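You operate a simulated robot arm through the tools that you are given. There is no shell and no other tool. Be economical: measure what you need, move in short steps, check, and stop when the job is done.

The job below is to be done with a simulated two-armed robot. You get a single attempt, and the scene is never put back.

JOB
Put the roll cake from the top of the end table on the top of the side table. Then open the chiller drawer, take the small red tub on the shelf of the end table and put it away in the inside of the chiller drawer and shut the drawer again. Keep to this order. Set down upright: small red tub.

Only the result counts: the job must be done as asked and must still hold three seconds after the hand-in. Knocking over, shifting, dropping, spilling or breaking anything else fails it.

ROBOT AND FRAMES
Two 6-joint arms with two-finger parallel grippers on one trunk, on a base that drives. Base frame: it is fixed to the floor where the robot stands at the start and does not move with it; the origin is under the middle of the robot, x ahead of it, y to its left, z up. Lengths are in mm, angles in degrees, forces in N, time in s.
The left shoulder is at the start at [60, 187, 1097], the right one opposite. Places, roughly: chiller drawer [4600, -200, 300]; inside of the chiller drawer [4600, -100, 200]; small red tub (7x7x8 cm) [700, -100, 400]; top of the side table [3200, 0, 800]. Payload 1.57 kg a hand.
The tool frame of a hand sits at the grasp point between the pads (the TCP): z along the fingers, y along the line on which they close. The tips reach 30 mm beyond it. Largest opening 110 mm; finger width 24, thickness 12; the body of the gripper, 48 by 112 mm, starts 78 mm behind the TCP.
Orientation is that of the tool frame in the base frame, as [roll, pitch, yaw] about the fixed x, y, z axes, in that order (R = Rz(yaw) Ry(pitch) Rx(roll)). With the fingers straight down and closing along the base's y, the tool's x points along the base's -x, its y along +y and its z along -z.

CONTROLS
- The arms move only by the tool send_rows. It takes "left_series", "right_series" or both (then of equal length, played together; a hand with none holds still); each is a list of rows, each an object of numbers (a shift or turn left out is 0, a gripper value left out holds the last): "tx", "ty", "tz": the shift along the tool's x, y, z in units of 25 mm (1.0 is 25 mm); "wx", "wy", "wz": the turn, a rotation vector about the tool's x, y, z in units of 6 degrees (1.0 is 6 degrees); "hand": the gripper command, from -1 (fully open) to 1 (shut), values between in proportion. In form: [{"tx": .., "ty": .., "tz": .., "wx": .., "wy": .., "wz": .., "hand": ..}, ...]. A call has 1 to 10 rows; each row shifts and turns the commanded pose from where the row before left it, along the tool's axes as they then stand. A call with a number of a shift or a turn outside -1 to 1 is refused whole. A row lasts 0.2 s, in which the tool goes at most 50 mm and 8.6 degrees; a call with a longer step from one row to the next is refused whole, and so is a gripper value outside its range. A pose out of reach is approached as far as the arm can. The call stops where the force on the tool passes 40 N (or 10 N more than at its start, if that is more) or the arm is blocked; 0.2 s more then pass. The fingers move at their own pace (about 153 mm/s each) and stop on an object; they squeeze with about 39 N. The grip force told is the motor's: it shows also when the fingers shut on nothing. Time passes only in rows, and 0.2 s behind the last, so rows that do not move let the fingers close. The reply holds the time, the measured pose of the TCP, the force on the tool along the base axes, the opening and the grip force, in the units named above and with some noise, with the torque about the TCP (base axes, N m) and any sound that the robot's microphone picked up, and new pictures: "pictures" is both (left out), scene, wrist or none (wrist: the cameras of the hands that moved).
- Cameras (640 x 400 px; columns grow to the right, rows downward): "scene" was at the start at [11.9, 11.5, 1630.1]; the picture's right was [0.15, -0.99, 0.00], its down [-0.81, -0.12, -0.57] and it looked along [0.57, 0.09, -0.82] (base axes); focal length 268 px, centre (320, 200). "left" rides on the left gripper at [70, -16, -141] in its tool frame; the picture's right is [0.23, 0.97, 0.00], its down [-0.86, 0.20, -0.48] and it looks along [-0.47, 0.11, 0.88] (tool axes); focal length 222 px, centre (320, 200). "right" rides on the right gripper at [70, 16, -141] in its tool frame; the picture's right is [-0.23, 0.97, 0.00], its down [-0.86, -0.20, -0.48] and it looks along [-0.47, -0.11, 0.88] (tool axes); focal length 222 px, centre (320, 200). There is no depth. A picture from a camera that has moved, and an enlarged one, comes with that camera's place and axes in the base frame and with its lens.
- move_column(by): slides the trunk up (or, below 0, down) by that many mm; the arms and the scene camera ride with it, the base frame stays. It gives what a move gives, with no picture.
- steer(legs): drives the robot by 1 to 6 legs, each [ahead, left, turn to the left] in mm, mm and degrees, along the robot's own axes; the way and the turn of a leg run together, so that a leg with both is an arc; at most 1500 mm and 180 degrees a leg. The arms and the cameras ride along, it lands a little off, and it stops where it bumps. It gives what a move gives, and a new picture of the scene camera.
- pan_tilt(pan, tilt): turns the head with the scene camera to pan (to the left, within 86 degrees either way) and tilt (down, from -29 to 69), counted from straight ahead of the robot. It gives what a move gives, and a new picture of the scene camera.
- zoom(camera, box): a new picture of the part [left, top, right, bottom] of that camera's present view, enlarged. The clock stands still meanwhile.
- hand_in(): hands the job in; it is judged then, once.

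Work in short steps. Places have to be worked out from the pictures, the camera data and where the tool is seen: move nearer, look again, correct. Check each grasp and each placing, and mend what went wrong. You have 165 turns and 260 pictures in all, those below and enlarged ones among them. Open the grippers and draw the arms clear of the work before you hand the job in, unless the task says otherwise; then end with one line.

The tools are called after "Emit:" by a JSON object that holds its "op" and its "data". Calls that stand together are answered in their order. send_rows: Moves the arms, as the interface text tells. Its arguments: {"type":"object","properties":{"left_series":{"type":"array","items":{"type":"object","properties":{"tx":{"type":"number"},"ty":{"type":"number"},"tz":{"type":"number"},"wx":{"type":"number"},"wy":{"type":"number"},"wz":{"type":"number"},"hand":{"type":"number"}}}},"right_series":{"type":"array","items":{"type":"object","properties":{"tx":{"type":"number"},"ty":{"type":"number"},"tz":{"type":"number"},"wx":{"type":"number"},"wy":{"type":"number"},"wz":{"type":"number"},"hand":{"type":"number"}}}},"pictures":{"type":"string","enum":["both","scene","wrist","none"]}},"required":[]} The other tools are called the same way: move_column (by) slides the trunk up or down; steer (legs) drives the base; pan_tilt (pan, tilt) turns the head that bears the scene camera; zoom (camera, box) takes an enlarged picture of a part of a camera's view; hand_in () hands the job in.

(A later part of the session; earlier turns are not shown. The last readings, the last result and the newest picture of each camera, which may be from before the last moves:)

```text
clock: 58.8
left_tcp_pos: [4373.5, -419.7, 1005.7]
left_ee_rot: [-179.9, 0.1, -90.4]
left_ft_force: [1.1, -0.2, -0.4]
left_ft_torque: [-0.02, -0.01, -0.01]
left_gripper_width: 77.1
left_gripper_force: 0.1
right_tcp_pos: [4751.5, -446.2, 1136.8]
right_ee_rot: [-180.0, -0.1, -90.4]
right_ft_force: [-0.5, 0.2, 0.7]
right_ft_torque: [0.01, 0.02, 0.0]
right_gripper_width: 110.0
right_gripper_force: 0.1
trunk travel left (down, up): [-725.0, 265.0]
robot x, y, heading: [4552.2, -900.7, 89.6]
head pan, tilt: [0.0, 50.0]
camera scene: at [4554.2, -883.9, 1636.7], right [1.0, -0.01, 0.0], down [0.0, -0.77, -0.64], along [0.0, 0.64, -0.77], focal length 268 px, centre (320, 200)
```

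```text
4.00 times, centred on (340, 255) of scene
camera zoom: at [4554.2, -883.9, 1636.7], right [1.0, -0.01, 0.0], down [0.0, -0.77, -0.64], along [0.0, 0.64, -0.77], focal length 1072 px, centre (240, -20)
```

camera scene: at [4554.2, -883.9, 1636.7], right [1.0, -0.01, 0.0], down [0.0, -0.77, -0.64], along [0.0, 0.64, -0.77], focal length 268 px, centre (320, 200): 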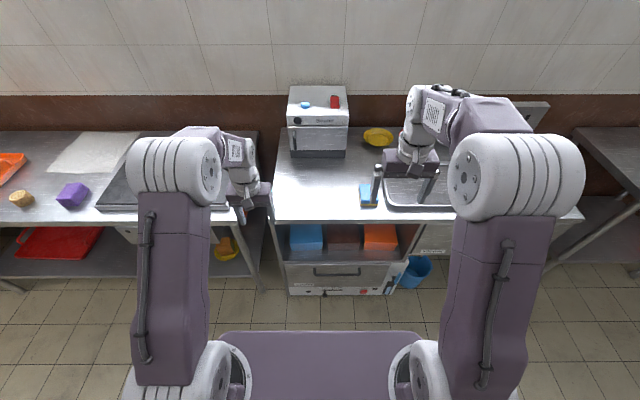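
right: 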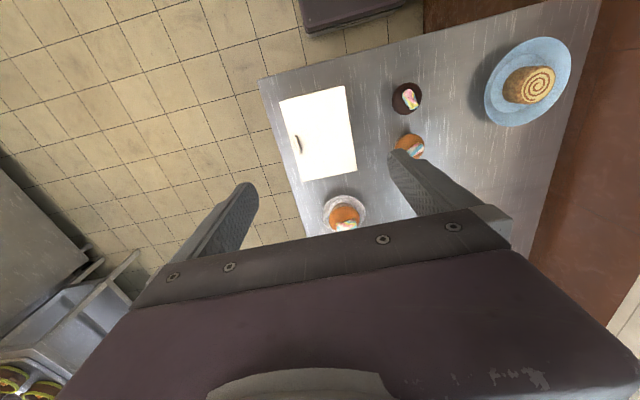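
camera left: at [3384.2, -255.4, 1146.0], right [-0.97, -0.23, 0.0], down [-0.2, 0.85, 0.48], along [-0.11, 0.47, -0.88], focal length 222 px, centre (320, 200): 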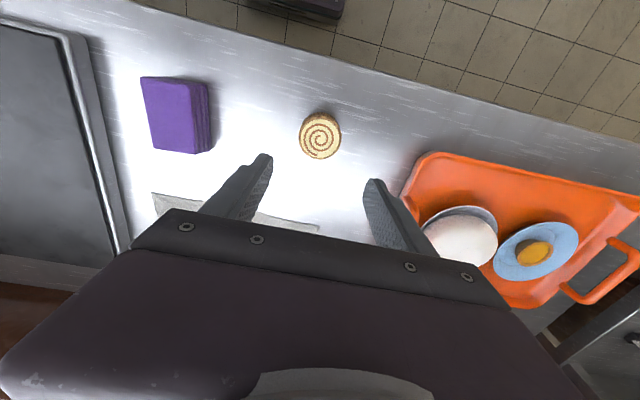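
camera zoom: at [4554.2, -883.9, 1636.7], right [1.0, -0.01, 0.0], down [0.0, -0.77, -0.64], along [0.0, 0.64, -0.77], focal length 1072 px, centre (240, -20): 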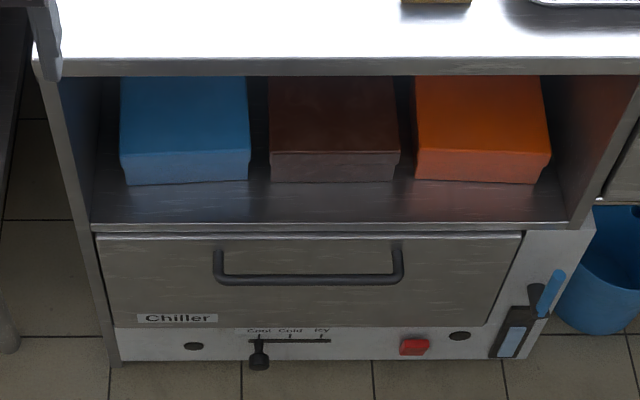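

Handle bar is estimated at about (4638, −320, 383), horizontal. I rotate the right hand so it points forward, first pitching up 90°.

Emit:
{"op": "send_rows", "data": {"right_series": [{"wy": -1}, {"wy": -1}, {"wy": -1}, {"wy": -1}, {"wy": -1}, {"wy": -1}, {"wy": -1}, {"wy": -1}, {"wy": -1}, {"wy": -1}], "pictures": "none"}}

Emit:
{"op": "send_rows", "data": {"right_series": [{"wy": -1}, {"wy": -1}, {"wy": -1}, {"wy": -1}, {"wy": -1}], "pictures": "both"}}

```text
clock: 61.0
left_tcp_pos: [4373.1, -419.0, 1004.2]
left_ee_rot: [179.9, -0.1, -90.4]
left_ft_force: [-0.7, -0.4, -0.4]
left_ft_torque: [-0.02, -0.01, 0.02]
left_gripper_width: 76.9
left_gripper_force: 0.1
right_tcp_pos: [4748.5, -422.4, 1143.9]
right_ee_rot: [179.9, 59.9, -90.4]
right_ft_force: [-0.4, 0.9, -1.5]
right_ft_torque: [-0.05, -0.03, -0.03]
right_gripper_width: 110.0
right_gripper_force: 0.0
right hand out of reach, approached as far as the arm can: row 7, 9, 10
trunk travel left (down, up): [-725.0, 265.0]
robot x, y, heading: [4553.6, -903.6, 89.3]
head pan, tilt: [0.0, 50.0]
```

```text
clock: 62.1
left_tcp_pos: [4372.8, -420.0, 1005.6]
left_ee_rot: [-180.0, 0.0, -90.4]
left_ft_force: [-0.9, 0.2, -0.7]
left_ft_torque: [0.0, 0.0, -0.02]
left_gripper_width: 76.9
left_gripper_force: 0.1
right_tcp_pos: [4748.0, -401.5, 1287.8]
right_ee_rot: [-179.8, 89.0, -90.2]
right_ft_force: [0.5, -0.5, -0.6]
right_ft_torque: [-0.03, 0.01, 0.02]
right_gripper_width: 109.9
right_gripper_force: 0.1
right hand out of reach, approached as far as the arm can: row 1, 2, 3, 4, 5
trunk travel left (down, up): [-725.0, 265.0]
robot x, y, heading: [4552.2, -901.4, 89.6]
head pan, tilt: [0.0, 50.0]
camera scene: at [4554.4, -884.8, 1636.6], right [1.0, -0.01, 0.0], down [-0.01, -0.77, -0.64], along [0.0, 0.64, -0.77], focal length 268 px, centre (320, 200)
camera right: at [4730.3, -543.1, 1223.0], right [-0.97, 0.01, 0.23], down [0.2, -0.46, 0.86], along [0.12, 0.89, 0.45], focal length 222 px, centre (320, 200)
```

scene: 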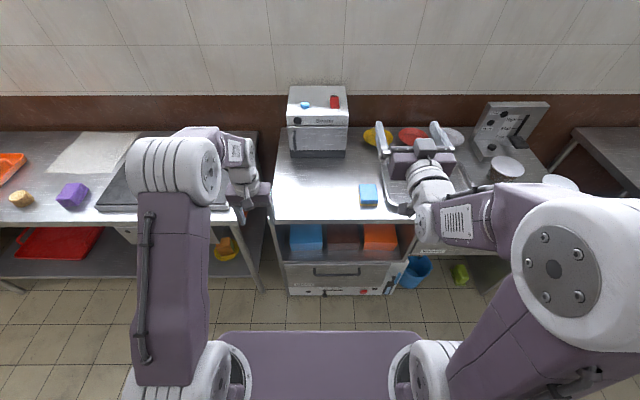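
right: 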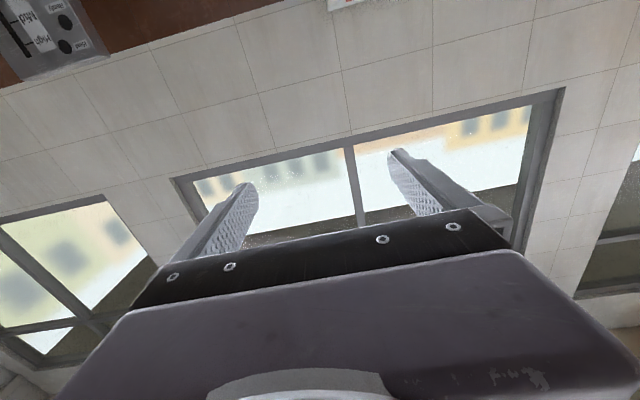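

The horizontal pose is too close to the shoulder at this height. I need room to lower it, so I check the space behind the robot.

Emit:
{"op": "pan_tilt", "data": {"pan": 86, "tilt": 40}}

Emit:
{"op": "pan_tilt", "data": {"pan": -86, "tilt": 40}}

```text
clock: 63.8
left_tcp_pos: [4372.1, -418.7, 1004.7]
left_ee_rot: [-180.0, 0.0, -90.4]
left_ft_force: [0.6, 0.3, 0.2]
left_ft_torque: [0.04, -0.02, -0.02]
left_gripper_width: 77.1
left_gripper_force: 0.0
right_tcp_pos: [4748.1, -401.2, 1287.9]
right_ee_rot: [-179.5, 88.8, -89.8]
right_ft_force: [-0.1, 0.0, 0.1]
right_ft_torque: [0.0, -0.03, 0.01]
right_gripper_width: 110.1
right_gripper_force: 0.0
trunk travel left (down, up): [-725.0, 265.0]
robot x, y, heading: [4558.2, -903.2, 89.6]
head pan, tilt: [85.9, 40.0]
camera scene: at [4469.1, -954.2, 1650.8], right [0.08, 1.0, 0.0], down [0.64, -0.05, -0.77], along [-0.76, 0.06, -0.64], focal length 268 px, centre (320, 200)
```

scene: 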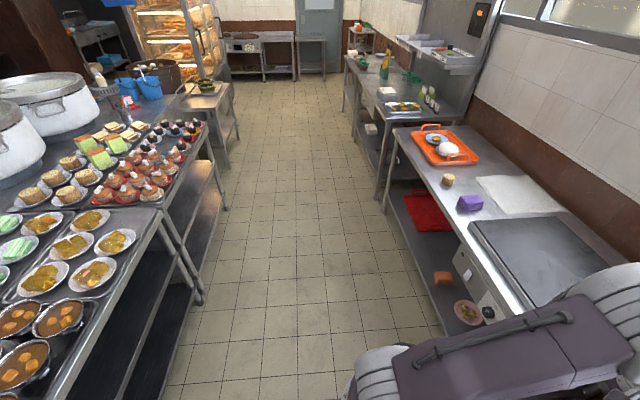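

```text
clock: 66.3
left_tcp_pos: [4372.9, -419.2, 1004.8]
left_ee_rot: [179.9, 0.0, -90.4]
left_ft_force: [0.7, -0.4, 0.4]
left_ft_torque: [-0.01, -0.02, 0.01]
left_gripper_width: 76.9
left_gripper_force: 0.1
right_tcp_pos: [4748.2, -402.1, 1287.5]
right_ee_rot: [-179.5, 88.8, -90.0]
right_ft_force: [0.5, -0.1, -0.4]
right_ft_torque: [0.03, -0.04, -0.01]
right_gripper_width: 110.0
right_gripper_force: 0.0
trunk travel left (down, up): [-725.0, 265.0]
robot x, y, heading: [4553.7, -900.9, 89.7]
head pan, tilt: [-85.9, 40.0]
camera scene: at [4638.7, -955.5, 1650.8], right [0.06, -1.0, 0.0], down [-0.64, -0.04, -0.77], along [0.76, 0.05, -0.64], focal length 268 px, centre (320, 200)
```

scene: 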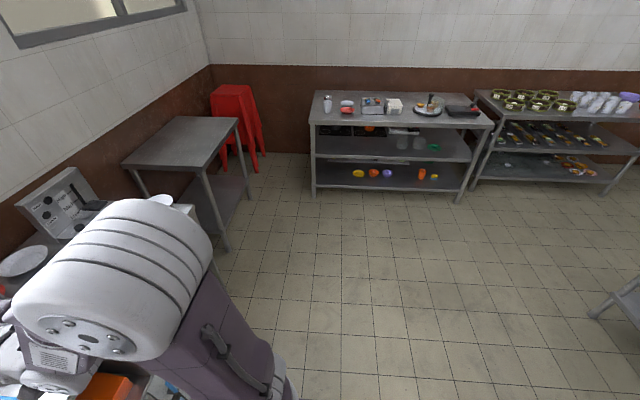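

There's ample room behind (pastry table edge y≈−1610). Backing up, aligning the right hand with the handle, and lowering the trunk.

Emit:
{"op": "steer", "data": {"legs": [[-200, 0, 0], [0, 105, 0.4]]}}

Emit:
{"op": "move_column", "data": {"by": -380}}

Emit:
{"op": "send_rows", "data": {"right_series": [{"tz": 1}, {"tz": 1}, {"tz": 1}, {"tz": 1}, {"tx": 1}, {"tx": 1}, {"tx": 1}, {"tx": 1}, {"tx": 1}, {"tx": 1}], "pictures": "none"}}

Emit:
{"op": "pan_tilt", "data": {"pan": 0, "tilt": 35}}

```text
clock: 68.7
left_tcp_pos: [4264.9, -621.3, 1005.6]
left_ee_rot: [180.0, 0.1, -90.1]
left_ft_force: [0.3, 0.0, -0.3]
left_ft_torque: [0.02, -0.05, -0.01]
left_gripper_width: 76.9
left_gripper_force: 0.1
right_tcp_pos: [4640.4, -602.8, 1287.2]
right_ee_rot: [178.3, 88.8, -91.8]
right_ft_force: [-0.1, -0.2, -0.3]
right_ft_torque: [0.0, 0.02, 0.0]
right_gripper_width: 109.9
right_gripper_force: 0.1
trunk travel left (down, up): [-725.0, 265.0]
robot x, y, heading: [4447.7, -1103.2, 89.7]
head pan, tilt: [-85.9, 40.0]
camera scene: at [4533.9, -1157.3, 1650.8], right [0.07, -1.0, 0.0], down [-0.64, -0.04, -0.77], along [0.76, 0.05, -0.64], focal length 268 px, centre (320, 200)
```

scene: 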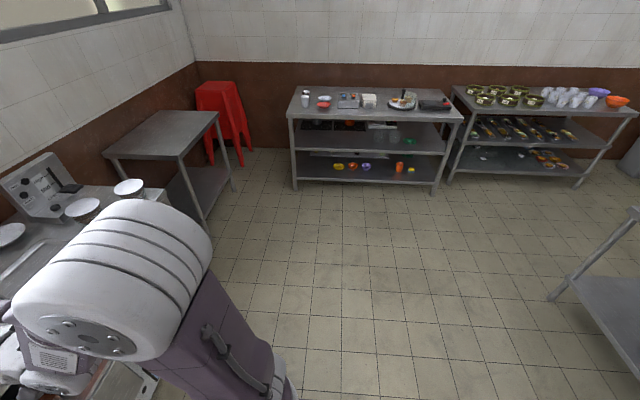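

```text
clock: 72.4
left_tcp_pos: [4263.9, -621.0, 626.0]
left_ee_rot: [-180.0, 0.1, -90.3]
left_ft_force: [0.0, 0.4, 0.4]
left_ft_torque: [0.01, -0.02, 0.0]
left_gripper_width: 77.1
left_gripper_force: 0.1
right_tcp_pos: [4639.4, -601.3, 908.3]
right_ee_rot: [-179.6, 88.8, -89.7]
right_ft_force: [0.2, -0.7, -1.1]
right_ft_torque: [0.02, -0.01, 0.0]
right_gripper_width: 109.8
right_gripper_force: 0.0
trunk travel left (down, up): [-345.0, 645.0]
robot x, y, heading: [4449.5, -1100.0, 89.7]
head pan, tilt: [-85.9, 40.0]
```

```text
clock: 74.6
left_tcp_pos: [4264.8, -621.3, 627.1]
left_ee_rot: [-179.9, 0.0, -90.1]
left_ft_force: [0.0, -0.2, 0.1]
left_ft_torque: [-0.01, -0.03, -0.01]
left_gripper_width: 77.1
left_gripper_force: 0.1
right_tcp_pos: [4639.6, -448.9, 838.4]
right_ee_rot: [-179.6, 88.4, -89.9]
right_ft_force: [0.6, -0.2, -0.1]
right_ft_torque: [0.03, -0.06, -0.02]
right_gripper_width: 110.2
right_gripper_force: 0.0
right hand out of reach, approached as far as the arm can: row 6, 7, 8, 9, 10
trunk travel left (down, up): [-345.0, 645.0]
robot x, y, heading: [4450.3, -1104.4, 89.7]
head pan, tilt: [-85.9, 40.0]
```

```text
clock: 76.2
left_tcp_pos: [4264.7, -621.3, 624.8]
left_ee_rot: [180.0, 0.0, -90.2]
left_ft_force: [0.0, 0.2, 0.4]
left_ft_torque: [-0.03, -0.04, -0.02]
left_gripper_width: 77.0
left_gripper_force: 0.1
right_tcp_pos: [4638.7, -448.9, 840.0]
right_ee_rot: [-179.7, 88.4, -89.9]
right_ft_force: [-0.4, 0.1, 0.6]
right_ft_torque: [0.03, -0.01, -0.02]
right_gripper_width: 109.8
right_gripper_force: 0.1
trunk travel left (down, up): [-345.0, 645.0]
robot x, y, heading: [4447.4, -1103.7, 89.7]
head pan, tilt: [0.0, 35.0]
camera scene: at [4448.3, -1073.8, 1278.4], right [1.0, 0.0, 0.0], down [0.0, -0.57, -0.82], along [0.0, 0.82, -0.57], focal length 268 px, centre (320, 200)
```

scene: 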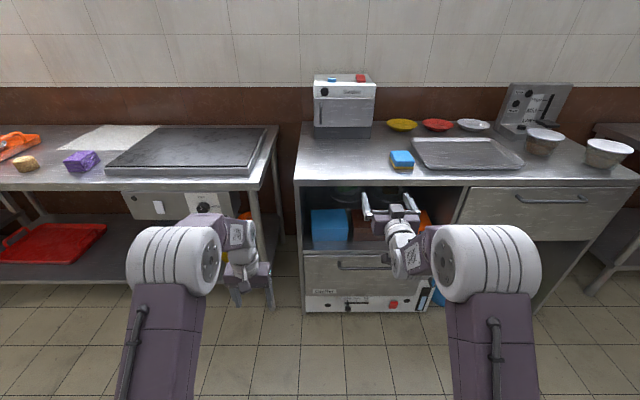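

Horizontal isn't reachable but about 45° down-forward should be, and that suffices for the bar. I pitch back to ~46° and roll the hand 90°.

Emit:
{"op": "send_rows", "data": {"right_series": [{"wy": 1}, {"wy": 1}, {"wy": 1}, {"wy": 1}, {"wy": 1}, {"wy": 1}, {"wy": 1}, {"tz": -1}, {"tz": -1}, {"tz": -1}], "pictures": "none"}}

Emit:
{"op": "send_rows", "data": {"right_series": [{"wz": 1}, {"wz": 1}, {"wz": 1}, {"wz": 1}, {"wz": 1}, {"wz": 1}, {"wz": 1}, {"wz": 1}, {"wz": 1}, {"wz": 1}], "pictures": "none"}}

Emit:
{"op": "send_rows", "data": {"right_series": [{"wz": 1}, {"wz": 1}, {"wz": 1}, {"wz": 1}, {"wz": 1}], "pictures": "both"}}

```text
clock: 78.4
left_tcp_pos: [4263.8, -621.5, 625.7]
left_ee_rot: [-180.0, 0.0, -90.2]
left_ft_force: [0.4, -0.2, 0.2]
left_ft_torque: [0.01, 0.01, -0.01]
left_gripper_width: 77.2
left_gripper_force: 0.0
right_tcp_pos: [4638.7, -505.6, 891.7]
right_ee_rot: [180.0, 46.9, -90.1]
right_ft_force: [-0.1, -0.2, 0.8]
right_ft_torque: [-0.01, 0.0, -0.04]
right_gripper_width: 109.8
right_gripper_force: 0.2
trunk travel left (down, up): [-345.0, 645.0]
robot x, y, heading: [4445.1, -1103.6, 90.1]
head pan, tilt: [0.0, 35.0]
```

```text
clock: 80.6
left_tcp_pos: [4265.5, -621.4, 625.5]
left_ee_rot: [-180.0, 0.0, -90.2]
left_ft_force: [0.0, -0.3, 0.0]
left_ft_torque: [0.04, 0.0, 0.02]
left_gripper_width: 77.2
left_gripper_force: 0.0
right_tcp_pos: [4640.8, -502.9, 889.9]
right_ee_rot: [137.1, 21.3, -158.7]
right_ft_force: [0.4, 0.3, -0.8]
right_ft_torque: [-0.03, 0.0, 0.0]
right_gripper_width: 109.9
right_gripper_force: 0.0
trunk travel left (down, up): [-345.0, 645.0]
robot x, y, heading: [4450.9, -1102.3, 89.8]
head pan, tilt: [0.0, 35.0]
```

```text
clock: 81.8
left_tcp_pos: [4264.4, -621.8, 625.3]
left_ee_rot: [-179.9, 0.0, -90.2]
left_ft_force: [-0.2, 0.3, -0.4]
left_ft_torque: [0.01, 0.02, 0.0]
left_gripper_width: 77.0
left_gripper_force: 0.0
right_tcp_pos: [4640.7, -502.4, 889.8]
right_ee_rot: [133.2, -0.1, 179.8]
right_ft_force: [-0.8, 0.4, 0.3]
right_ft_torque: [0.02, 0.0, 0.01]
right_gripper_width: 109.8
right_gripper_force: 0.1
trunk travel left (down, up): [-345.0, 645.0]
robot x, y, heading: [4450.6, -1099.3, 89.6]
head pan, tilt: [0.0, 35.0]
camera scene: at [4448.2, -1073.8, 1278.4], right [1.0, 0.0, 0.0], down [0.0, -0.57, -0.82], along [0.0, 0.82, -0.57], focal length 268 px, centre (320, 200)
camera right: at [4570.0, -593.1, 999.7], right [0.23, 0.66, 0.71], down [0.85, -0.49, 0.18], along [0.47, 0.56, -0.68], focal length 222 px, centre (320, 200)
```

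scene: 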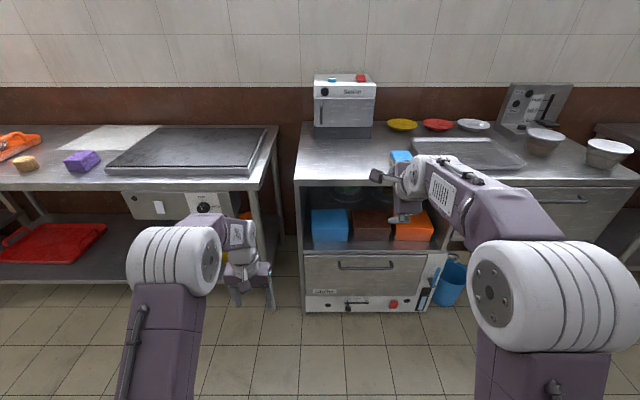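
right: 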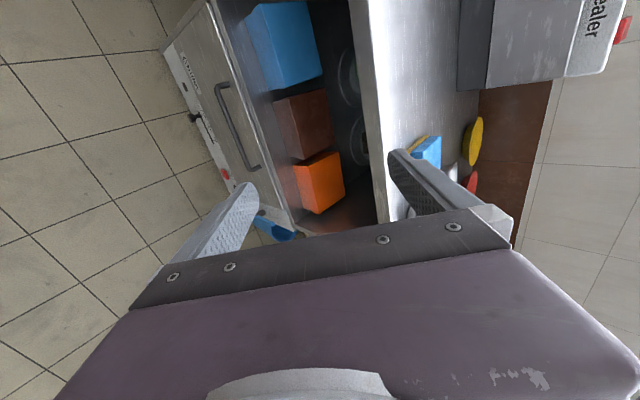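

Good pose. Zooming both cameras to fix the bar's position more exactly.

Emit:
{"op": "zoom", "data": {"camera": "scene", "box": [300, 235, 460, 335]}}

Emit:
{"op": "zoom", "data": {"camera": "right", "box": [160, 80, 320, 180]}}

```text
4.00 times, centred on (380, 285) of scene
camera zoom: at [4448.2, -1073.8, 1278.4], right [1.0, 0.0, 0.0], down [0.0, -0.57, -0.82], along [0.0, 0.82, -0.57], focal length 1072 px, centre (80, -140)
```

zoom: 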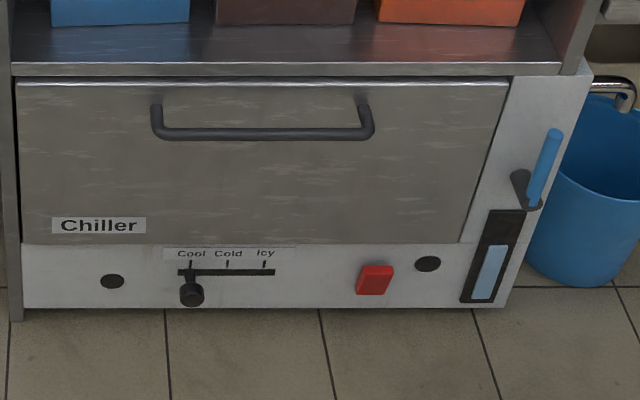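

```text
4.00 times, centred on (240, 130) of right
camera zoom: at [4570.0, -593.1, 999.7], right [0.23, 0.66, 0.71], down [0.85, -0.49, 0.18], along [0.47, 0.56, -0.68], focal length 888 px, centre (640, 480)
```

zoom: 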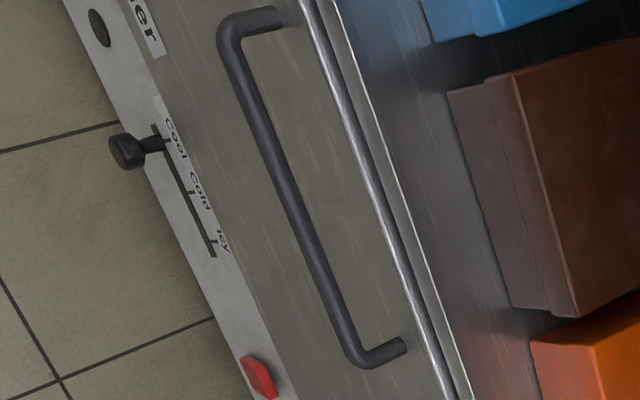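

Bar estimate: about (4634, −327, 410). Lowering the right hand in front of it, keeping clear, then drawing near.

Emit:
{"op": "send_rows", "data": {"right_series": [{"ty": -0.947, "tz": 0.667}, {"ty": -0.947, "tz": 0.667}, {"ty": -0.947, "tz": 0.667}, {"ty": -0.947, "tz": 0.667}, {"ty": -0.947, "tz": 0.667}, {"ty": -0.947, "tz": 0.667}, {"ty": -0.947, "tz": 0.667}, {"ty": -0.947, "tz": 0.667}], "pictures": "none"}}

Emit:
{"op": "send_rows", "data": {"right_series": [{"ty": -0.947, "tz": 0.667}, {"ty": -0.947, "tz": 0.667}, {"ty": -0.947, "tz": 0.667}, {"ty": -0.947, "tz": 0.667}, {"ty": -0.947, "tz": 0.667}, {"ty": -0.947, "tz": 0.667}, {"ty": -0.947, "tz": 0.667}], "pictures": "both"}}

```text
clock: 83.6
left_tcp_pos: [4264.5, -620.6, 626.1]
left_ee_rot: [-180.0, 0.0, -90.3]
left_ft_force: [-0.7, -0.1, 0.1]
left_ft_torque: [0.0, -0.03, -0.01]
left_gripper_width: 77.1
left_gripper_force: 0.0
right_tcp_pos: [4642.3, -534.1, 664.1]
right_ee_rot: [133.1, 0.0, 179.8]
right_ft_force: [-0.5, -0.8, -0.6]
right_ft_torque: [0.03, 0.03, 0.0]
right_gripper_width: 109.9
right_gripper_force: 0.0
right hand out of reach, approached as far as the arm can: row 5
trunk travel left (down, up): [-345.0, 645.0]
robot x, y, heading: [4449.9, -1105.9, 89.8]
head pan, tilt: [0.0, 35.0]
```

```text
clock: 85.2
left_tcp_pos: [4265.4, -621.9, 624.9]
left_ee_rot: [-180.0, 0.1, -90.1]
left_ft_force: [0.3, -0.5, 0.0]
left_ft_torque: [0.03, 0.03, 0.01]
left_gripper_width: 76.6
left_gripper_force: 0.0
right_tcp_pos: [4641.9, -562.8, 463.9]
right_ee_rot: [133.1, -0.1, 179.8]
right_ft_force: [0.2, 0.7, -0.2]
right_ft_torque: [-0.02, 0.01, 0.0]
right_gripper_width: 109.9
right_gripper_force: 0.1
trunk travel left (down, up): [-345.0, 645.0]
robot x, y, heading: [4449.4, -1100.3, 89.9]
head pan, tilt: [0.0, 35.0]
camera scene: at [4448.4, -1073.6, 1278.4], right [1.0, 0.0, 0.0], down [0.0, -0.57, -0.82], along [0.0, 0.82, -0.57], focal length 268 px, centre (320, 200)
camera right: at [4570.5, -653.7, 574.0], right [0.23, 0.67, 0.71], down [0.85, -0.49, 0.18], along [0.47, 0.57, -0.68], focal length 222 px, centre (320, 200)
```

scene: 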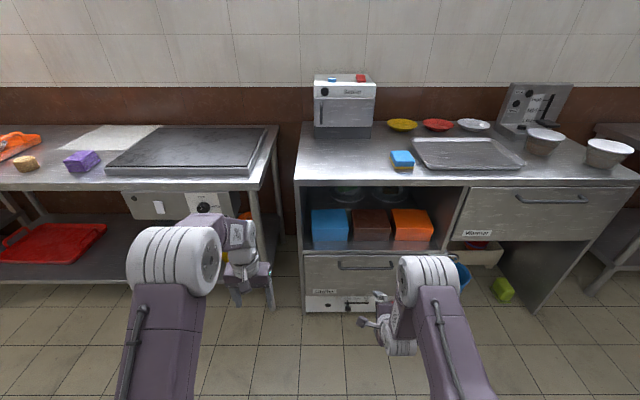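
right: 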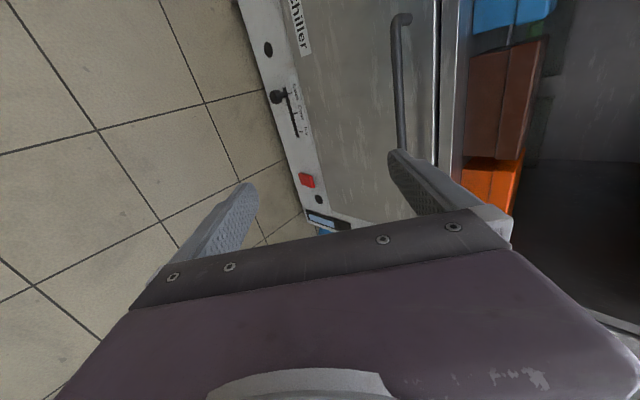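

The second baseline puts the bar at about (4640, −333, 421). Narrowing the gripper to ~40 mm, rising 11 mm and driving forward 170 mm to a pre-grasp pose.

Emit:
{"op": "send_rows", "data": {"right_series": [{"hand": 0.27, "ty": 0.32, "tz": -0.3}, {}], "pictures": "none"}}

Emit:
{"op": "steer", "data": {"legs": [[168, 0, 0]]}}

Emit:
{"op": "zoom", "data": {"camera": "right", "box": [0, 0, 640, 400]}}

```text
clock: 85.8
left_tcp_pos: [4264.3, -621.6, 624.5]
left_ee_rot: [-179.9, 0.0, -90.2]
left_ft_force: [-0.9, -0.3, -0.8]
left_ft_torque: [-0.01, 0.01, -0.02]
left_gripper_width: 76.8
left_gripper_force: 0.1
right_tcp_pos: [4641.3, -563.0, 475.9]
right_ee_rot: [133.1, 0.0, 179.8]
right_ft_force: [0.5, 0.4, 0.0]
right_ft_torque: [-0.03, -0.02, -0.02]
right_gripper_width: 40.2
right_gripper_force: 0.0
trunk travel left (down, up): [-345.0, 645.0]
robot x, y, heading: [4449.2, -1102.1, 89.7]
head pan, tilt: [0.0, 35.0]
```

```text
clock: 87.2
left_tcp_pos: [4265.3, -452.7, 624.8]
left_ee_rot: [-180.0, 0.0, -90.2]
left_ft_force: [-0.9, 0.8, -0.4]
left_ft_torque: [0.03, -0.03, 0.0]
left_gripper_width: 77.1
left_gripper_force: 0.0
right_tcp_pos: [4641.6, -395.7, 475.1]
right_ee_rot: [133.1, 0.0, 179.8]
right_ft_force: [-0.3, 1.0, -0.6]
right_ft_torque: [-0.01, 0.02, 0.0]
right_gripper_width: 39.8
right_gripper_force: 0.0
trunk travel left (down, up): [-345.0, 645.0]
robot x, y, heading: [4447.4, -935.3, 89.6]
head pan, tilt: [0.0, 35.0]
camera scene: at [4448.8, -905.2, 1278.3], right [1.0, 0.0, 0.0], down [0.0, -0.57, -0.82], along [0.0, 0.82, -0.57], focal length 268 px, centre (320, 200)
```

scene: 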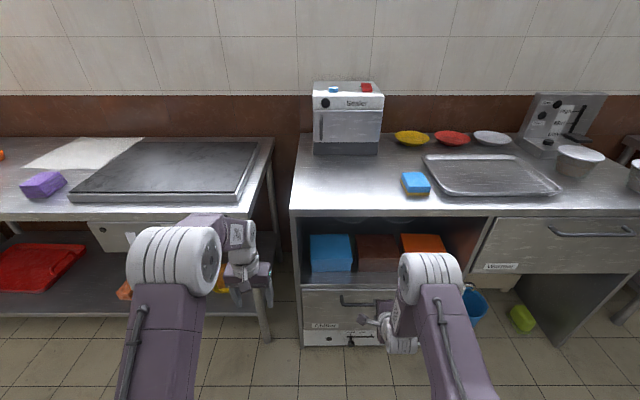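

```text
1.00 times, centred on (320, 200) of right (not enlarged: the box is as wide or as high as the picture)
camera zoom: at [4571.1, -485.8, 585.1], right [0.23, 0.67, 0.71], down [0.85, -0.49, 0.18], along [0.47, 0.56, -0.68], focal length 222 px, centre (320, 200)
```

zoom: 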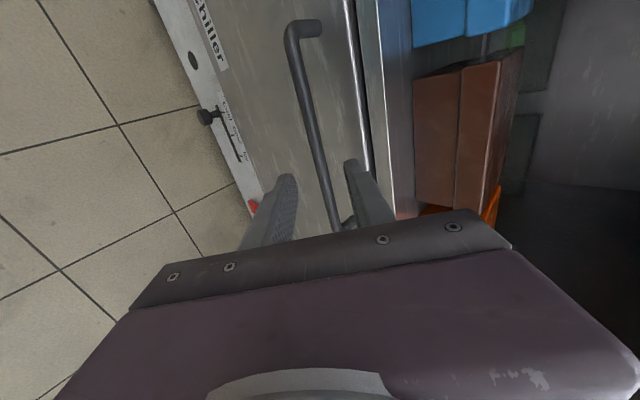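

The hand is centred along the bar, with a small offset toward the upper finger. Advancing 45 mm along the tool and looking.

Emit:
{"op": "send_rows", "data": {"right_series": [{"ty": 0.25, "tz": 0.6}, {"tz": 0.6}, {"tz": 0.6}], "pictures": "wrist"}}

Emit:
{"op": "zoom", "data": {"camera": "right", "box": [240, 120, 400, 220]}}

```text
clock: 88.0
left_tcp_pos: [4265.8, -453.2, 625.1]
left_ee_rot: [-179.9, 0.0, -90.2]
left_ft_force: [0.2, -0.5, -0.1]
left_ft_torque: [-0.02, -0.02, 0.01]
left_gripper_width: 77.1
left_gripper_force: 0.0
right_tcp_pos: [4640.8, -359.0, 449.8]
right_ee_rot: [133.1, 0.0, 179.8]
right_ft_force: [0.1, -0.4, -0.2]
right_ft_torque: [-0.01, 0.01, 0.02]
right_gripper_width: 40.2
right_gripper_force: 0.1
trunk travel left (down, up): [-345.0, 645.0]
robot x, y, heading: [4449.9, -938.7, 90.1]
head pan, tilt: [0.0, 35.0]
camera right: at [4571.3, -448.8, 559.5], right [0.23, 0.66, 0.71], down [0.85, -0.49, 0.18], along [0.47, 0.56, -0.68], focal length 222 px, centre (320, 200)
```

right: 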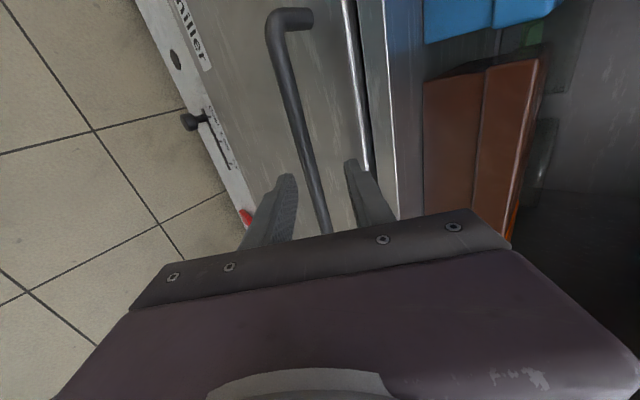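

```text
4.00 times, centred on (320, 170) of right
camera zoom: at [4571.3, -448.8, 559.5], right [0.23, 0.66, 0.71], down [0.85, -0.49, 0.18], along [0.47, 0.56, -0.68], focal length 888 px, centre (320, 320)
```

zoom: 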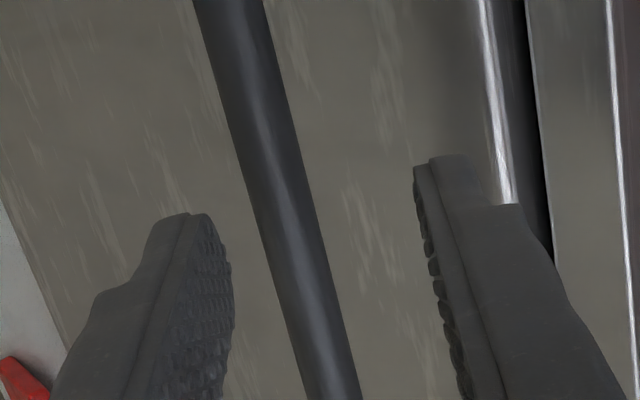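

Bar is between the fingers, just ahead of the tips. Advancing ~18 mm and closing.

Emit:
{"op": "send_rows", "data": {"right_series": [{"ty": -0.15, "tz": 0.3}, {"tz": 0.4}], "pictures": "none"}}

Emit:
{"op": "zoom", "data": {"camera": "right", "box": [240, 120, 400, 220]}}

```text
clock: 88.6
left_tcp_pos: [4264.3, -453.9, 625.6]
left_ee_rot: [-179.9, -0.1, -90.2]
left_ft_force: [-0.3, -0.1, 0.0]
left_ft_torque: [-0.02, 0.03, 0.0]
left_gripper_width: 77.1
left_gripper_force: 0.1
right_tcp_pos: [4641.6, -349.4, 434.4]
right_ee_rot: [133.1, 0.0, 179.7]
right_ft_force: [0.3, 0.5, -0.3]
right_ft_torque: [-0.02, -0.04, -0.02]
right_gripper_width: 40.1
right_gripper_force: 0.1
trunk travel left (down, up): [-345.0, 645.0]
robot x, y, heading: [4447.3, -934.4, 89.9]
head pan, tilt: [0.0, 35.0]
```

```text
4.00 times, centred on (320, 170) of right
camera zoom: at [4571.4, -439.0, 543.8], right [0.23, 0.66, 0.71], down [0.85, -0.49, 0.18], along [0.47, 0.56, -0.68], focal length 888 px, centre (320, 320)
```

zoom: 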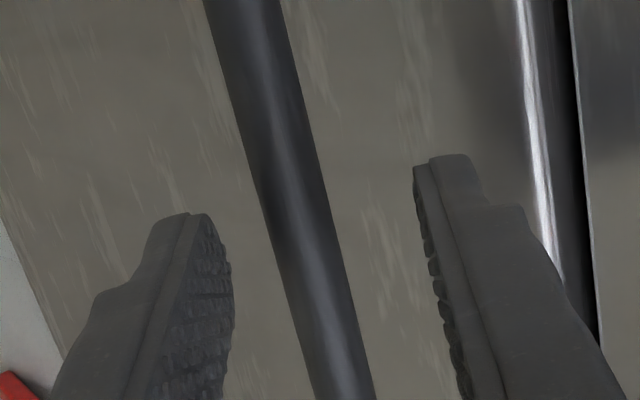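

Closing on the bar.

Emit:
{"op": "send_rows", "data": {"right_series": [{"hand": 1}, {}, {}], "pictures": "none"}}

Emit:
{"op": "zoom", "data": {"camera": "right", "box": [240, 120, 400, 220]}}

```text
clock: 89.4
left_tcp_pos: [4265.9, -454.0, 625.6]
left_ee_rot: [-180.0, 0.1, -90.2]
left_ft_force: [0.7, 0.7, 0.7]
left_ft_torque: [0.0, 0.01, 0.02]
left_gripper_width: 76.9
left_gripper_force: 0.1
right_tcp_pos: [4642.5, -351.3, 432.9]
right_ee_rot: [133.5, 0.1, 179.8]
right_ft_force: [-2.7, -13.9, -10.3]
right_ft_torque: [-0.52, -0.01, -0.33]
right_gripper_width: 13.7
right_gripper_force: 30.2
trunk travel left (down, up): [-345.0, 645.0]
robot x, y, heading: [4451.1, -934.2, 89.8]
head pan, tilt: [0.0, 35.0]
```

```text
4.00 times, centred on (320, 170) of right
camera zoom: at [4571.5, -440.4, 542.4], right [0.23, 0.67, 0.71], down [0.85, -0.49, 0.18], along [0.47, 0.56, -0.68], focal length 888 px, centre (320, 320)
```

zoom: 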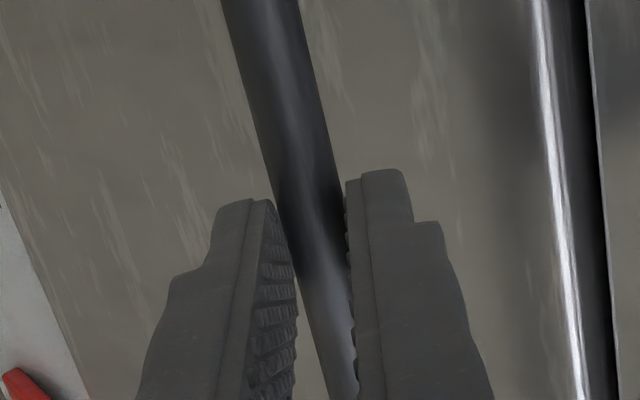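

Bar held (13.7 mm). Pulling the drawer by driving back 100 mm.

Emit:
{"op": "steer", "data": {"legs": [[-100, 0, 0]]}}

```text
clock: 90.6
left_tcp_pos: [4265.6, -552.8, 624.6]
left_ee_rot: [179.9, -0.1, -90.3]
left_ft_force: [0.2, 0.2, -0.4]
left_ft_torque: [0.01, -0.02, -0.01]
left_gripper_width: 77.0
left_gripper_force: 0.2
right_tcp_pos: [4641.2, -447.4, 431.7]
right_ee_rot: [133.4, -0.1, 179.8]
right_ft_force: [3.6, -1.3, -20.1]
right_ft_torque: [-0.41, 0.02, -0.19]
right_gripper_width: 13.8
right_gripper_force: 30.4
trunk travel left (down, up): [-345.0, 645.0]
robot x, y, heading: [4448.2, -1036.5, 89.9]
head pan, tilt: [0.0, 35.0]
camera scene: at [4449.9, -1003.4, 1278.3], right [1.0, 0.0, 0.0], down [0.0, -0.58, -0.82], along [0.0, 0.82, -0.58], focal length 268 px, centre (320, 200)
```

scene: 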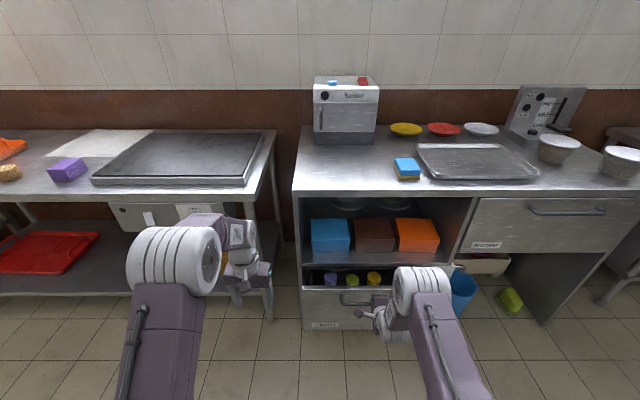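

The drawer is opening, and there are items inside. Pulling a further 140 mm.

Emit:
{"op": "steer", "data": {"legs": [[-140, 0, 0]]}}

Emit:
{"op": "zoom", "data": {"camera": "scene", "box": [260, 240, 420, 340]}}

```text
clock: 91.9
left_tcp_pos: [4264.7, -693.9, 625.4]
left_ee_rot: [179.8, -0.1, -90.1]
left_ft_force: [0.8, -0.3, -0.3]
left_ft_torque: [0.02, 0.01, -0.04]
left_gripper_width: 77.0
left_gripper_force: 0.0
right_tcp_pos: [4640.6, -589.1, 432.2]
right_ee_rot: [133.4, 0.0, 179.7]
right_ft_force: [-0.8, -1.3, -11.8]
right_ft_torque: [-0.25, 0.12, -0.15]
right_gripper_width: 13.9
right_gripper_force: 29.6
trunk travel left (down, up): [-345.0, 645.0]
robot x, y, heading: [4447.8, -1175.0, 89.9]
head pan, tilt: [0.0, 35.0]
camera scene: at [4448.7, -1144.7, 1278.3], right [1.0, 0.0, 0.0], down [0.0, -0.57, -0.82], along [0.0, 0.82, -0.57], focal length 268 px, centre (320, 200)
```

scene: 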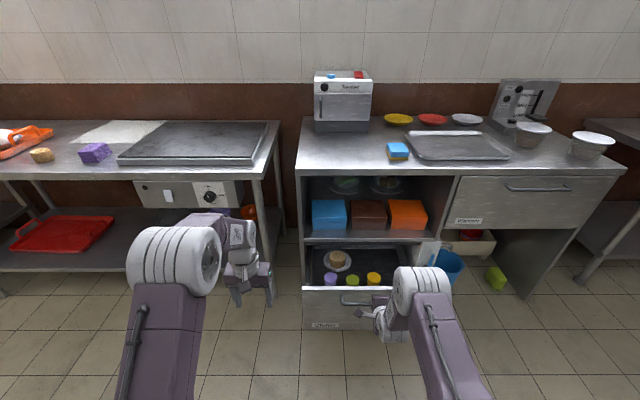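

```text
4.00 times, centred on (340, 290) of scene
camera zoom: at [4448.7, -1144.7, 1278.3], right [1.0, 0.0, 0.0], down [0.0, -0.57, -0.82], along [0.0, 0.82, -0.57], focal length 1072 px, centre (240, -160)
```

zoom: 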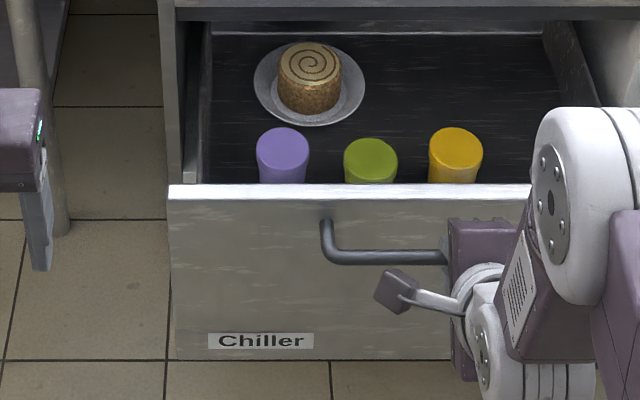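

There's free floor right of the plate and behind the yellow cup. Pulling 70 mm more for access.

Emit:
{"op": "steer", "data": {"legs": [[-70, 0, 0]]}}

Emit:
{"op": "zoom", "data": {"camera": "scene", "box": [260, 230, 420, 330]}}

```text
clock: 92.9
left_tcp_pos: [4265.2, -762.1, 625.3]
left_ee_rot: [180.0, 0.0, -90.3]
left_ft_force: [0.5, -0.5, 0.7]
left_ft_torque: [-0.04, 0.01, -0.01]
left_gripper_width: 77.1
left_gripper_force: 0.2
right_tcp_pos: [4639.9, -660.0, 433.0]
right_ee_rot: [133.4, 0.0, 179.7]
right_ft_force: [-1.9, -0.9, -6.3]
right_ft_torque: [-0.17, 0.09, -0.19]
right_gripper_width: 13.9
right_gripper_force: 30.2
trunk travel left (down, up): [-345.0, 645.0]
robot x, y, heading: [4445.8, -1246.0, 89.6]
head pan, tilt: [0.0, 35.0]
camera scene: at [4448.1, -1214.5, 1278.3], right [1.0, 0.0, 0.0], down [0.0, -0.57, -0.82], along [0.0, 0.82, -0.57], focal length 268 px, centre (320, 200)
```

scene: 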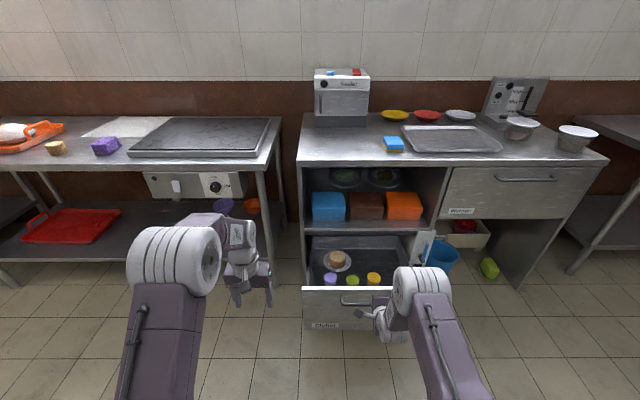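

```text
4.00 times, centred on (340, 280) of scene
camera zoom: at [4448.1, -1214.5, 1278.3], right [1.0, 0.0, 0.0], down [0.0, -0.57, -0.82], along [0.0, 0.82, -0.57], focal length 1072 px, centre (240, -120)
```

zoom: 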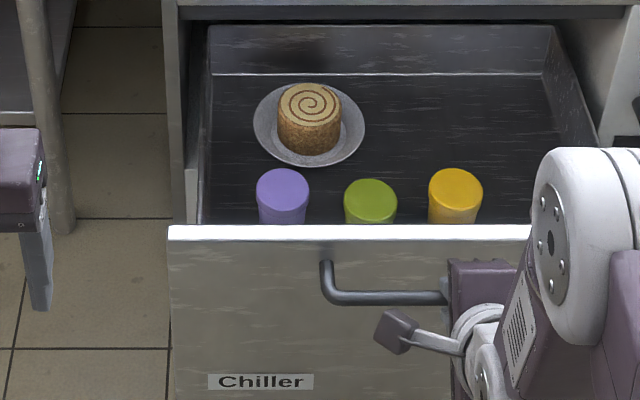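

Drawer is open ~310 mm with plenty of free floor. Releasing the bar and backing the hand out along its axis.

Emit:
{"op": "send_rows", "data": {"right_series": [{"hand": 0.3}, {}, {"tz": -0.6}, {"tz": -1}, {"tz": -1}, {"tz": -1}, {"tz": -1}], "pictures": "wrist"}}

```text
clock: 94.5
left_tcp_pos: [4265.0, -761.7, 625.1]
left_ee_rot: [179.9, 0.0, -90.2]
left_ft_force: [-1.1, 0.0, 0.4]
left_ft_torque: [-0.04, 0.0, -0.02]
left_gripper_width: 77.0
left_gripper_force: 0.2
right_tcp_pos: [4641.0, -743.6, 513.7]
right_ee_rot: [133.4, 0.0, 179.8]
right_ft_force: [0.0, 0.9, 0.8]
right_ft_torque: [0.01, -0.04, 0.02]
right_gripper_width: 38.4
right_gripper_force: 0.0
trunk travel left (down, up): [-345.0, 645.0]
robot x, y, heading: [4445.1, -1244.2, 89.6]
head pan, tilt: [0.0, 35.0]
camera right: at [4570.7, -832.7, 623.9], right [0.23, 0.67, 0.71], down [0.85, -0.49, 0.18], along [0.47, 0.56, -0.68], focal length 222 px, centre (320, 200)
```

right: 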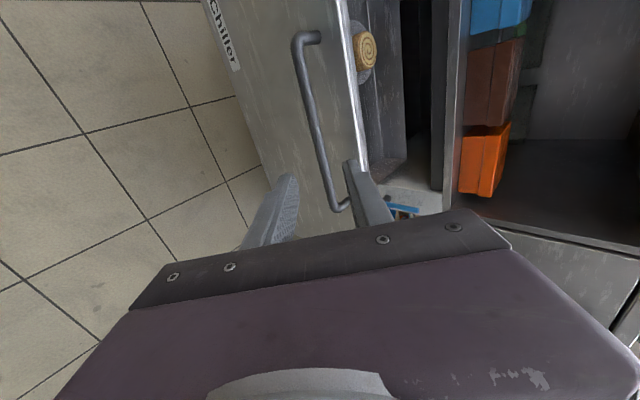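

Clear of the handle. Raising the trunk, moving slightly forward, then strafing left along the aisle toward the end table.

Emit:
{"op": "move_column", "data": {"by": 380}}

Emit:
{"op": "steer", "data": {"legs": [[130, 0, 0.3], [0, 1300, 0], [0, 1300, 0]]}}

```text
clock: 98.2
left_tcp_pos: [4265.2, -763.1, 1004.7]
left_ee_rot: [-180.0, 0.0, -90.1]
left_ft_force: [-0.3, 0.1, 0.5]
left_ft_torque: [0.02, -0.03, -0.01]
left_gripper_width: 77.0
left_gripper_force: 0.1
right_tcp_pos: [4642.0, -742.4, 892.9]
right_ee_rot: [133.4, 0.0, 179.7]
right_ft_force: [-0.5, -0.2, 0.8]
right_ft_torque: [-0.01, -0.01, -0.03]
right_gripper_width: 38.3
right_gripper_force: 0.1
trunk travel left (down, up): [-725.0, 265.0]
robot x, y, heading: [4447.5, -1247.6, 89.9]
head pan, tilt: [0.0, 35.0]
```

```text
clock: 111.7
left_tcp_pos: [1677.7, -701.2, 1006.5]
left_ee_rot: [180.0, 0.1, -88.8]
left_ft_force: [0.3, 0.3, -0.1]
left_ft_torque: [0.0, 0.0, 0.01]
left_gripper_width: 77.2
left_gripper_force: 0.1
right_tcp_pos: [2053.5, -672.3, 892.9]
right_ee_rot: [133.4, 0.0, -178.8]
right_ft_force: [1.2, 0.0, -0.3]
right_ft_torque: [-0.01, -0.03, 0.03]
right_gripper_width: 38.5
right_gripper_force: 0.0
trunk travel left (down, up): [-725.0, 265.0]
robot x, y, heading: [1873.1, -1179.7, 91.2]
head pan, tilt: [0.0, 35.0]
camera scene: at [1872.1, -1148.7, 1658.4], right [1.0, 0.02, 0.0], down [0.01, -0.57, -0.82], along [-0.02, 0.82, -0.57], focal length 268 px, centre (320, 200)
```

scene: 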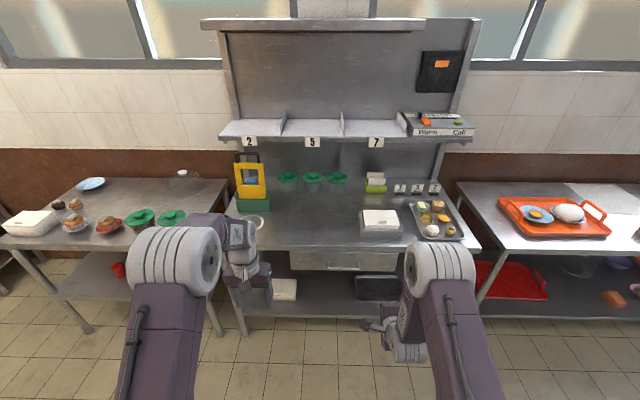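

The red tub is visible on the end table's lower shelf. Strafing further left to face it and zooming.

Emit:
{"op": "steer", "data": {"legs": [[0, 950, -1.3]]}}

Emit:
{"op": "pan_tilt", "data": {"pan": 0, "tilt": 45}}

```text
clock: 116.7
left_tcp_pos: [723.5, -700.3, 1006.3]
left_ee_rot: [179.9, 0.0, -90.5]
left_ft_force: [-1.0, 0.3, 0.0]
left_ft_torque: [0.01, 0.01, 0.02]
left_gripper_width: 77.0
left_gripper_force: 0.1
right_tcp_pos: [1099.2, -683.7, 892.9]
right_ee_rot: [133.4, 0.0, 179.3]
right_ft_force: [0.5, -0.4, 0.3]
right_ft_torque: [-0.03, -0.01, 0.02]
right_gripper_width: 38.2
right_gripper_force: 0.0
trunk travel left (down, up): [-725.0, 265.0]
robot x, y, heading: [904.5, -1181.1, 89.2]
head pan, tilt: [0.0, 35.0]
camera scene: at [903.7, -1154.2, 1658.4], right [1.0, -0.01, 0.0], down [-0.01, -0.57, -0.82], along [0.01, 0.82, -0.57], focal length 268 px, centre (320, 200)
```

scene: 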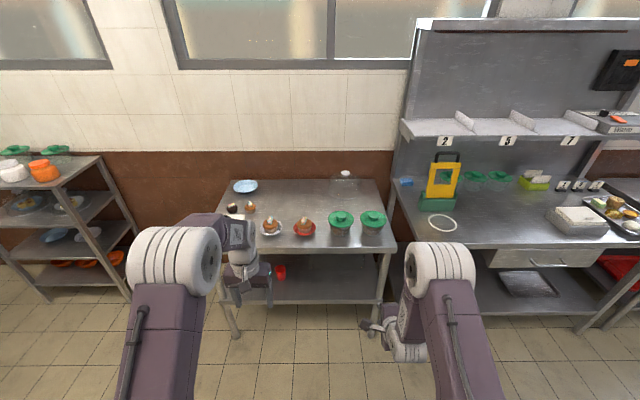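

```text
clock: 117.4
left_tcp_pos: [723.0, -700.2, 1004.5]
left_ee_rot: [-180.0, 0.1, -90.6]
left_ft_force: [-0.3, -0.2, 0.4]
left_ft_torque: [-0.03, 0.0, 0.01]
left_gripper_width: 77.1
left_gripper_force: 0.1
right_tcp_pos: [1098.7, -683.3, 895.0]
right_ee_rot: [133.4, 0.1, 179.4]
right_ft_force: [0.3, 0.3, -0.5]
right_ft_torque: [0.02, -0.02, 0.04]
right_gripper_width: 38.6
right_gripper_force: 0.0
trunk travel left (down, up): [-725.0, 265.0]
robot x, y, heading: [904.7, -1182.3, 89.5]
head pan, tilt: [0.0, 45.0]
camera scene: at [903.1, -1160.9, 1643.6], right [1.0, -0.01, 0.0], down [-0.01, -0.71, -0.71], along [0.01, 0.71, -0.71], focal length 268 px, centre (320, 200)
```

scene: 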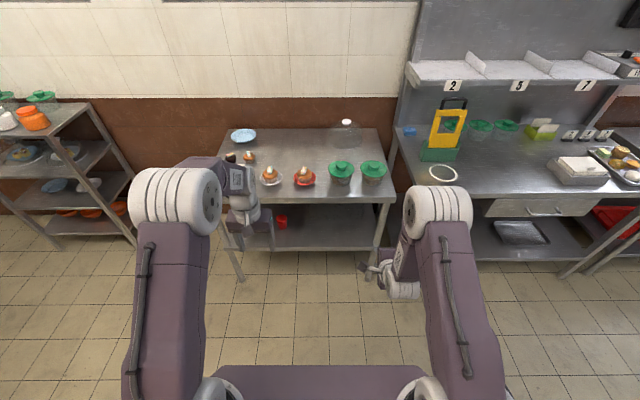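

Emit:
{"op": "zoom", "data": {"camera": "scene", "box": [210, 170, 410, 295]}}

```text
3.20 times, centred on (310, 232) of scene
camera zoom: at [903.1, -1160.9, 1643.6], right [1.0, -0.01, 0.0], down [-0.01, -0.71, -0.71], along [0.01, 0.71, -0.71], focal length 857 px, centre (352, 96)
```

zoom: 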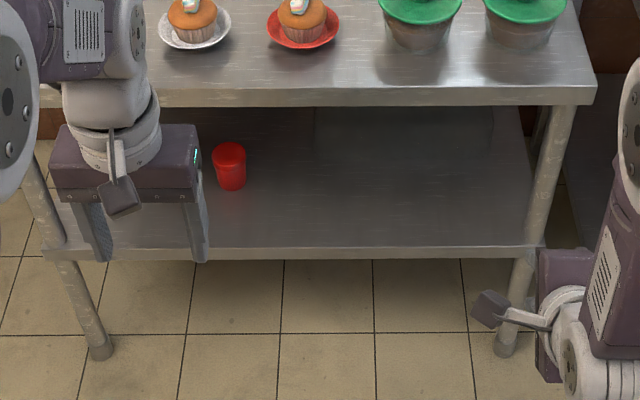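

The tub is a tapered cup near (690, −140), shelf about z≈400. I'll lower the trunk and pitch the left hand about 45° forward.

Emit:
{"op": "move_column", "data": {"by": -350}}

Emit:
{"op": "send_rows", "data": {"left_series": [{"wy": -1, "hand": -1}, {"wy": -1}, {"wy": -1}, {"wy": -1}, {"wy": -1}, {"wy": -1}, {"wy": -1}, {"wy": -1}], "pictures": "both"}}

```text
clock: 120.8
left_tcp_pos: [722.3, -700.2, 654.8]
left_ee_rot: [-180.0, -0.1, -90.6]
left_ft_force: [0.4, 0.4, -0.3]
left_ft_torque: [0.0, 0.03, -0.01]
left_gripper_width: 77.1
left_gripper_force: 0.0
right_tcp_pos: [1100.0, -685.0, 543.2]
right_ee_rot: [133.3, -0.1, 179.4]
right_ft_force: [-0.9, -0.1, 0.5]
right_ft_torque: [0.0, 0.0, 0.04]
right_gripper_width: 38.6
right_gripper_force: 0.0
trunk travel left (down, up): [-375.0, 615.0]
robot x, y, heading: [905.8, -1183.8, 89.6]
head pan, tilt: [0.0, 45.0]
```

```text
clock: 122.6
left_tcp_pos: [723.4, -699.7, 655.4]
left_ee_rot: [-180.0, 48.1, -90.7]
left_ft_force: [-0.9, 0.4, 1.4]
left_ft_torque: [-0.03, 0.02, 0.02]
left_gripper_width: 109.9
left_gripper_force: 0.0
right_tcp_pos: [1099.3, -682.5, 543.3]
right_ee_rot: [133.4, 0.0, 179.4]
right_ft_force: [-0.2, -1.1, -0.1]
right_ft_torque: [0.01, 0.01, 0.01]
right_gripper_width: 38.5
right_gripper_force: 0.0
trunk travel left (down, up): [-375.0, 615.0]
robot x, y, heading: [903.9, -1183.5, 89.5]
head pan, tilt: [0.0, 45.0]
camera scene: at [903.3, -1160.8, 1293.6], right [1.0, -0.01, 0.0], down [-0.01, -0.71, -0.71], along [0.01, 0.71, -0.71], focal length 268 px, centre (320, 200)
camera left: at [738.9, -852.2, 696.7], right [-0.98, -0.14, -0.17], down [-0.2, 0.22, 0.96], along [-0.1, 0.97, -0.24], focal length 222 px, centre (320, 200)
```

scene: 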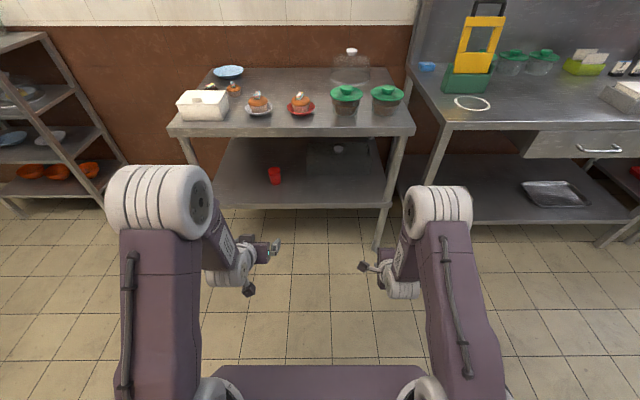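
left: 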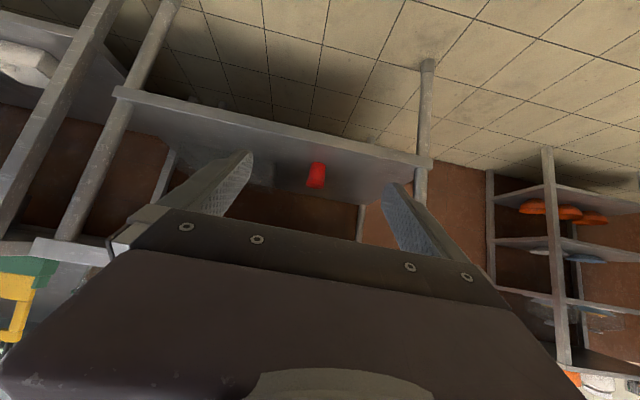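

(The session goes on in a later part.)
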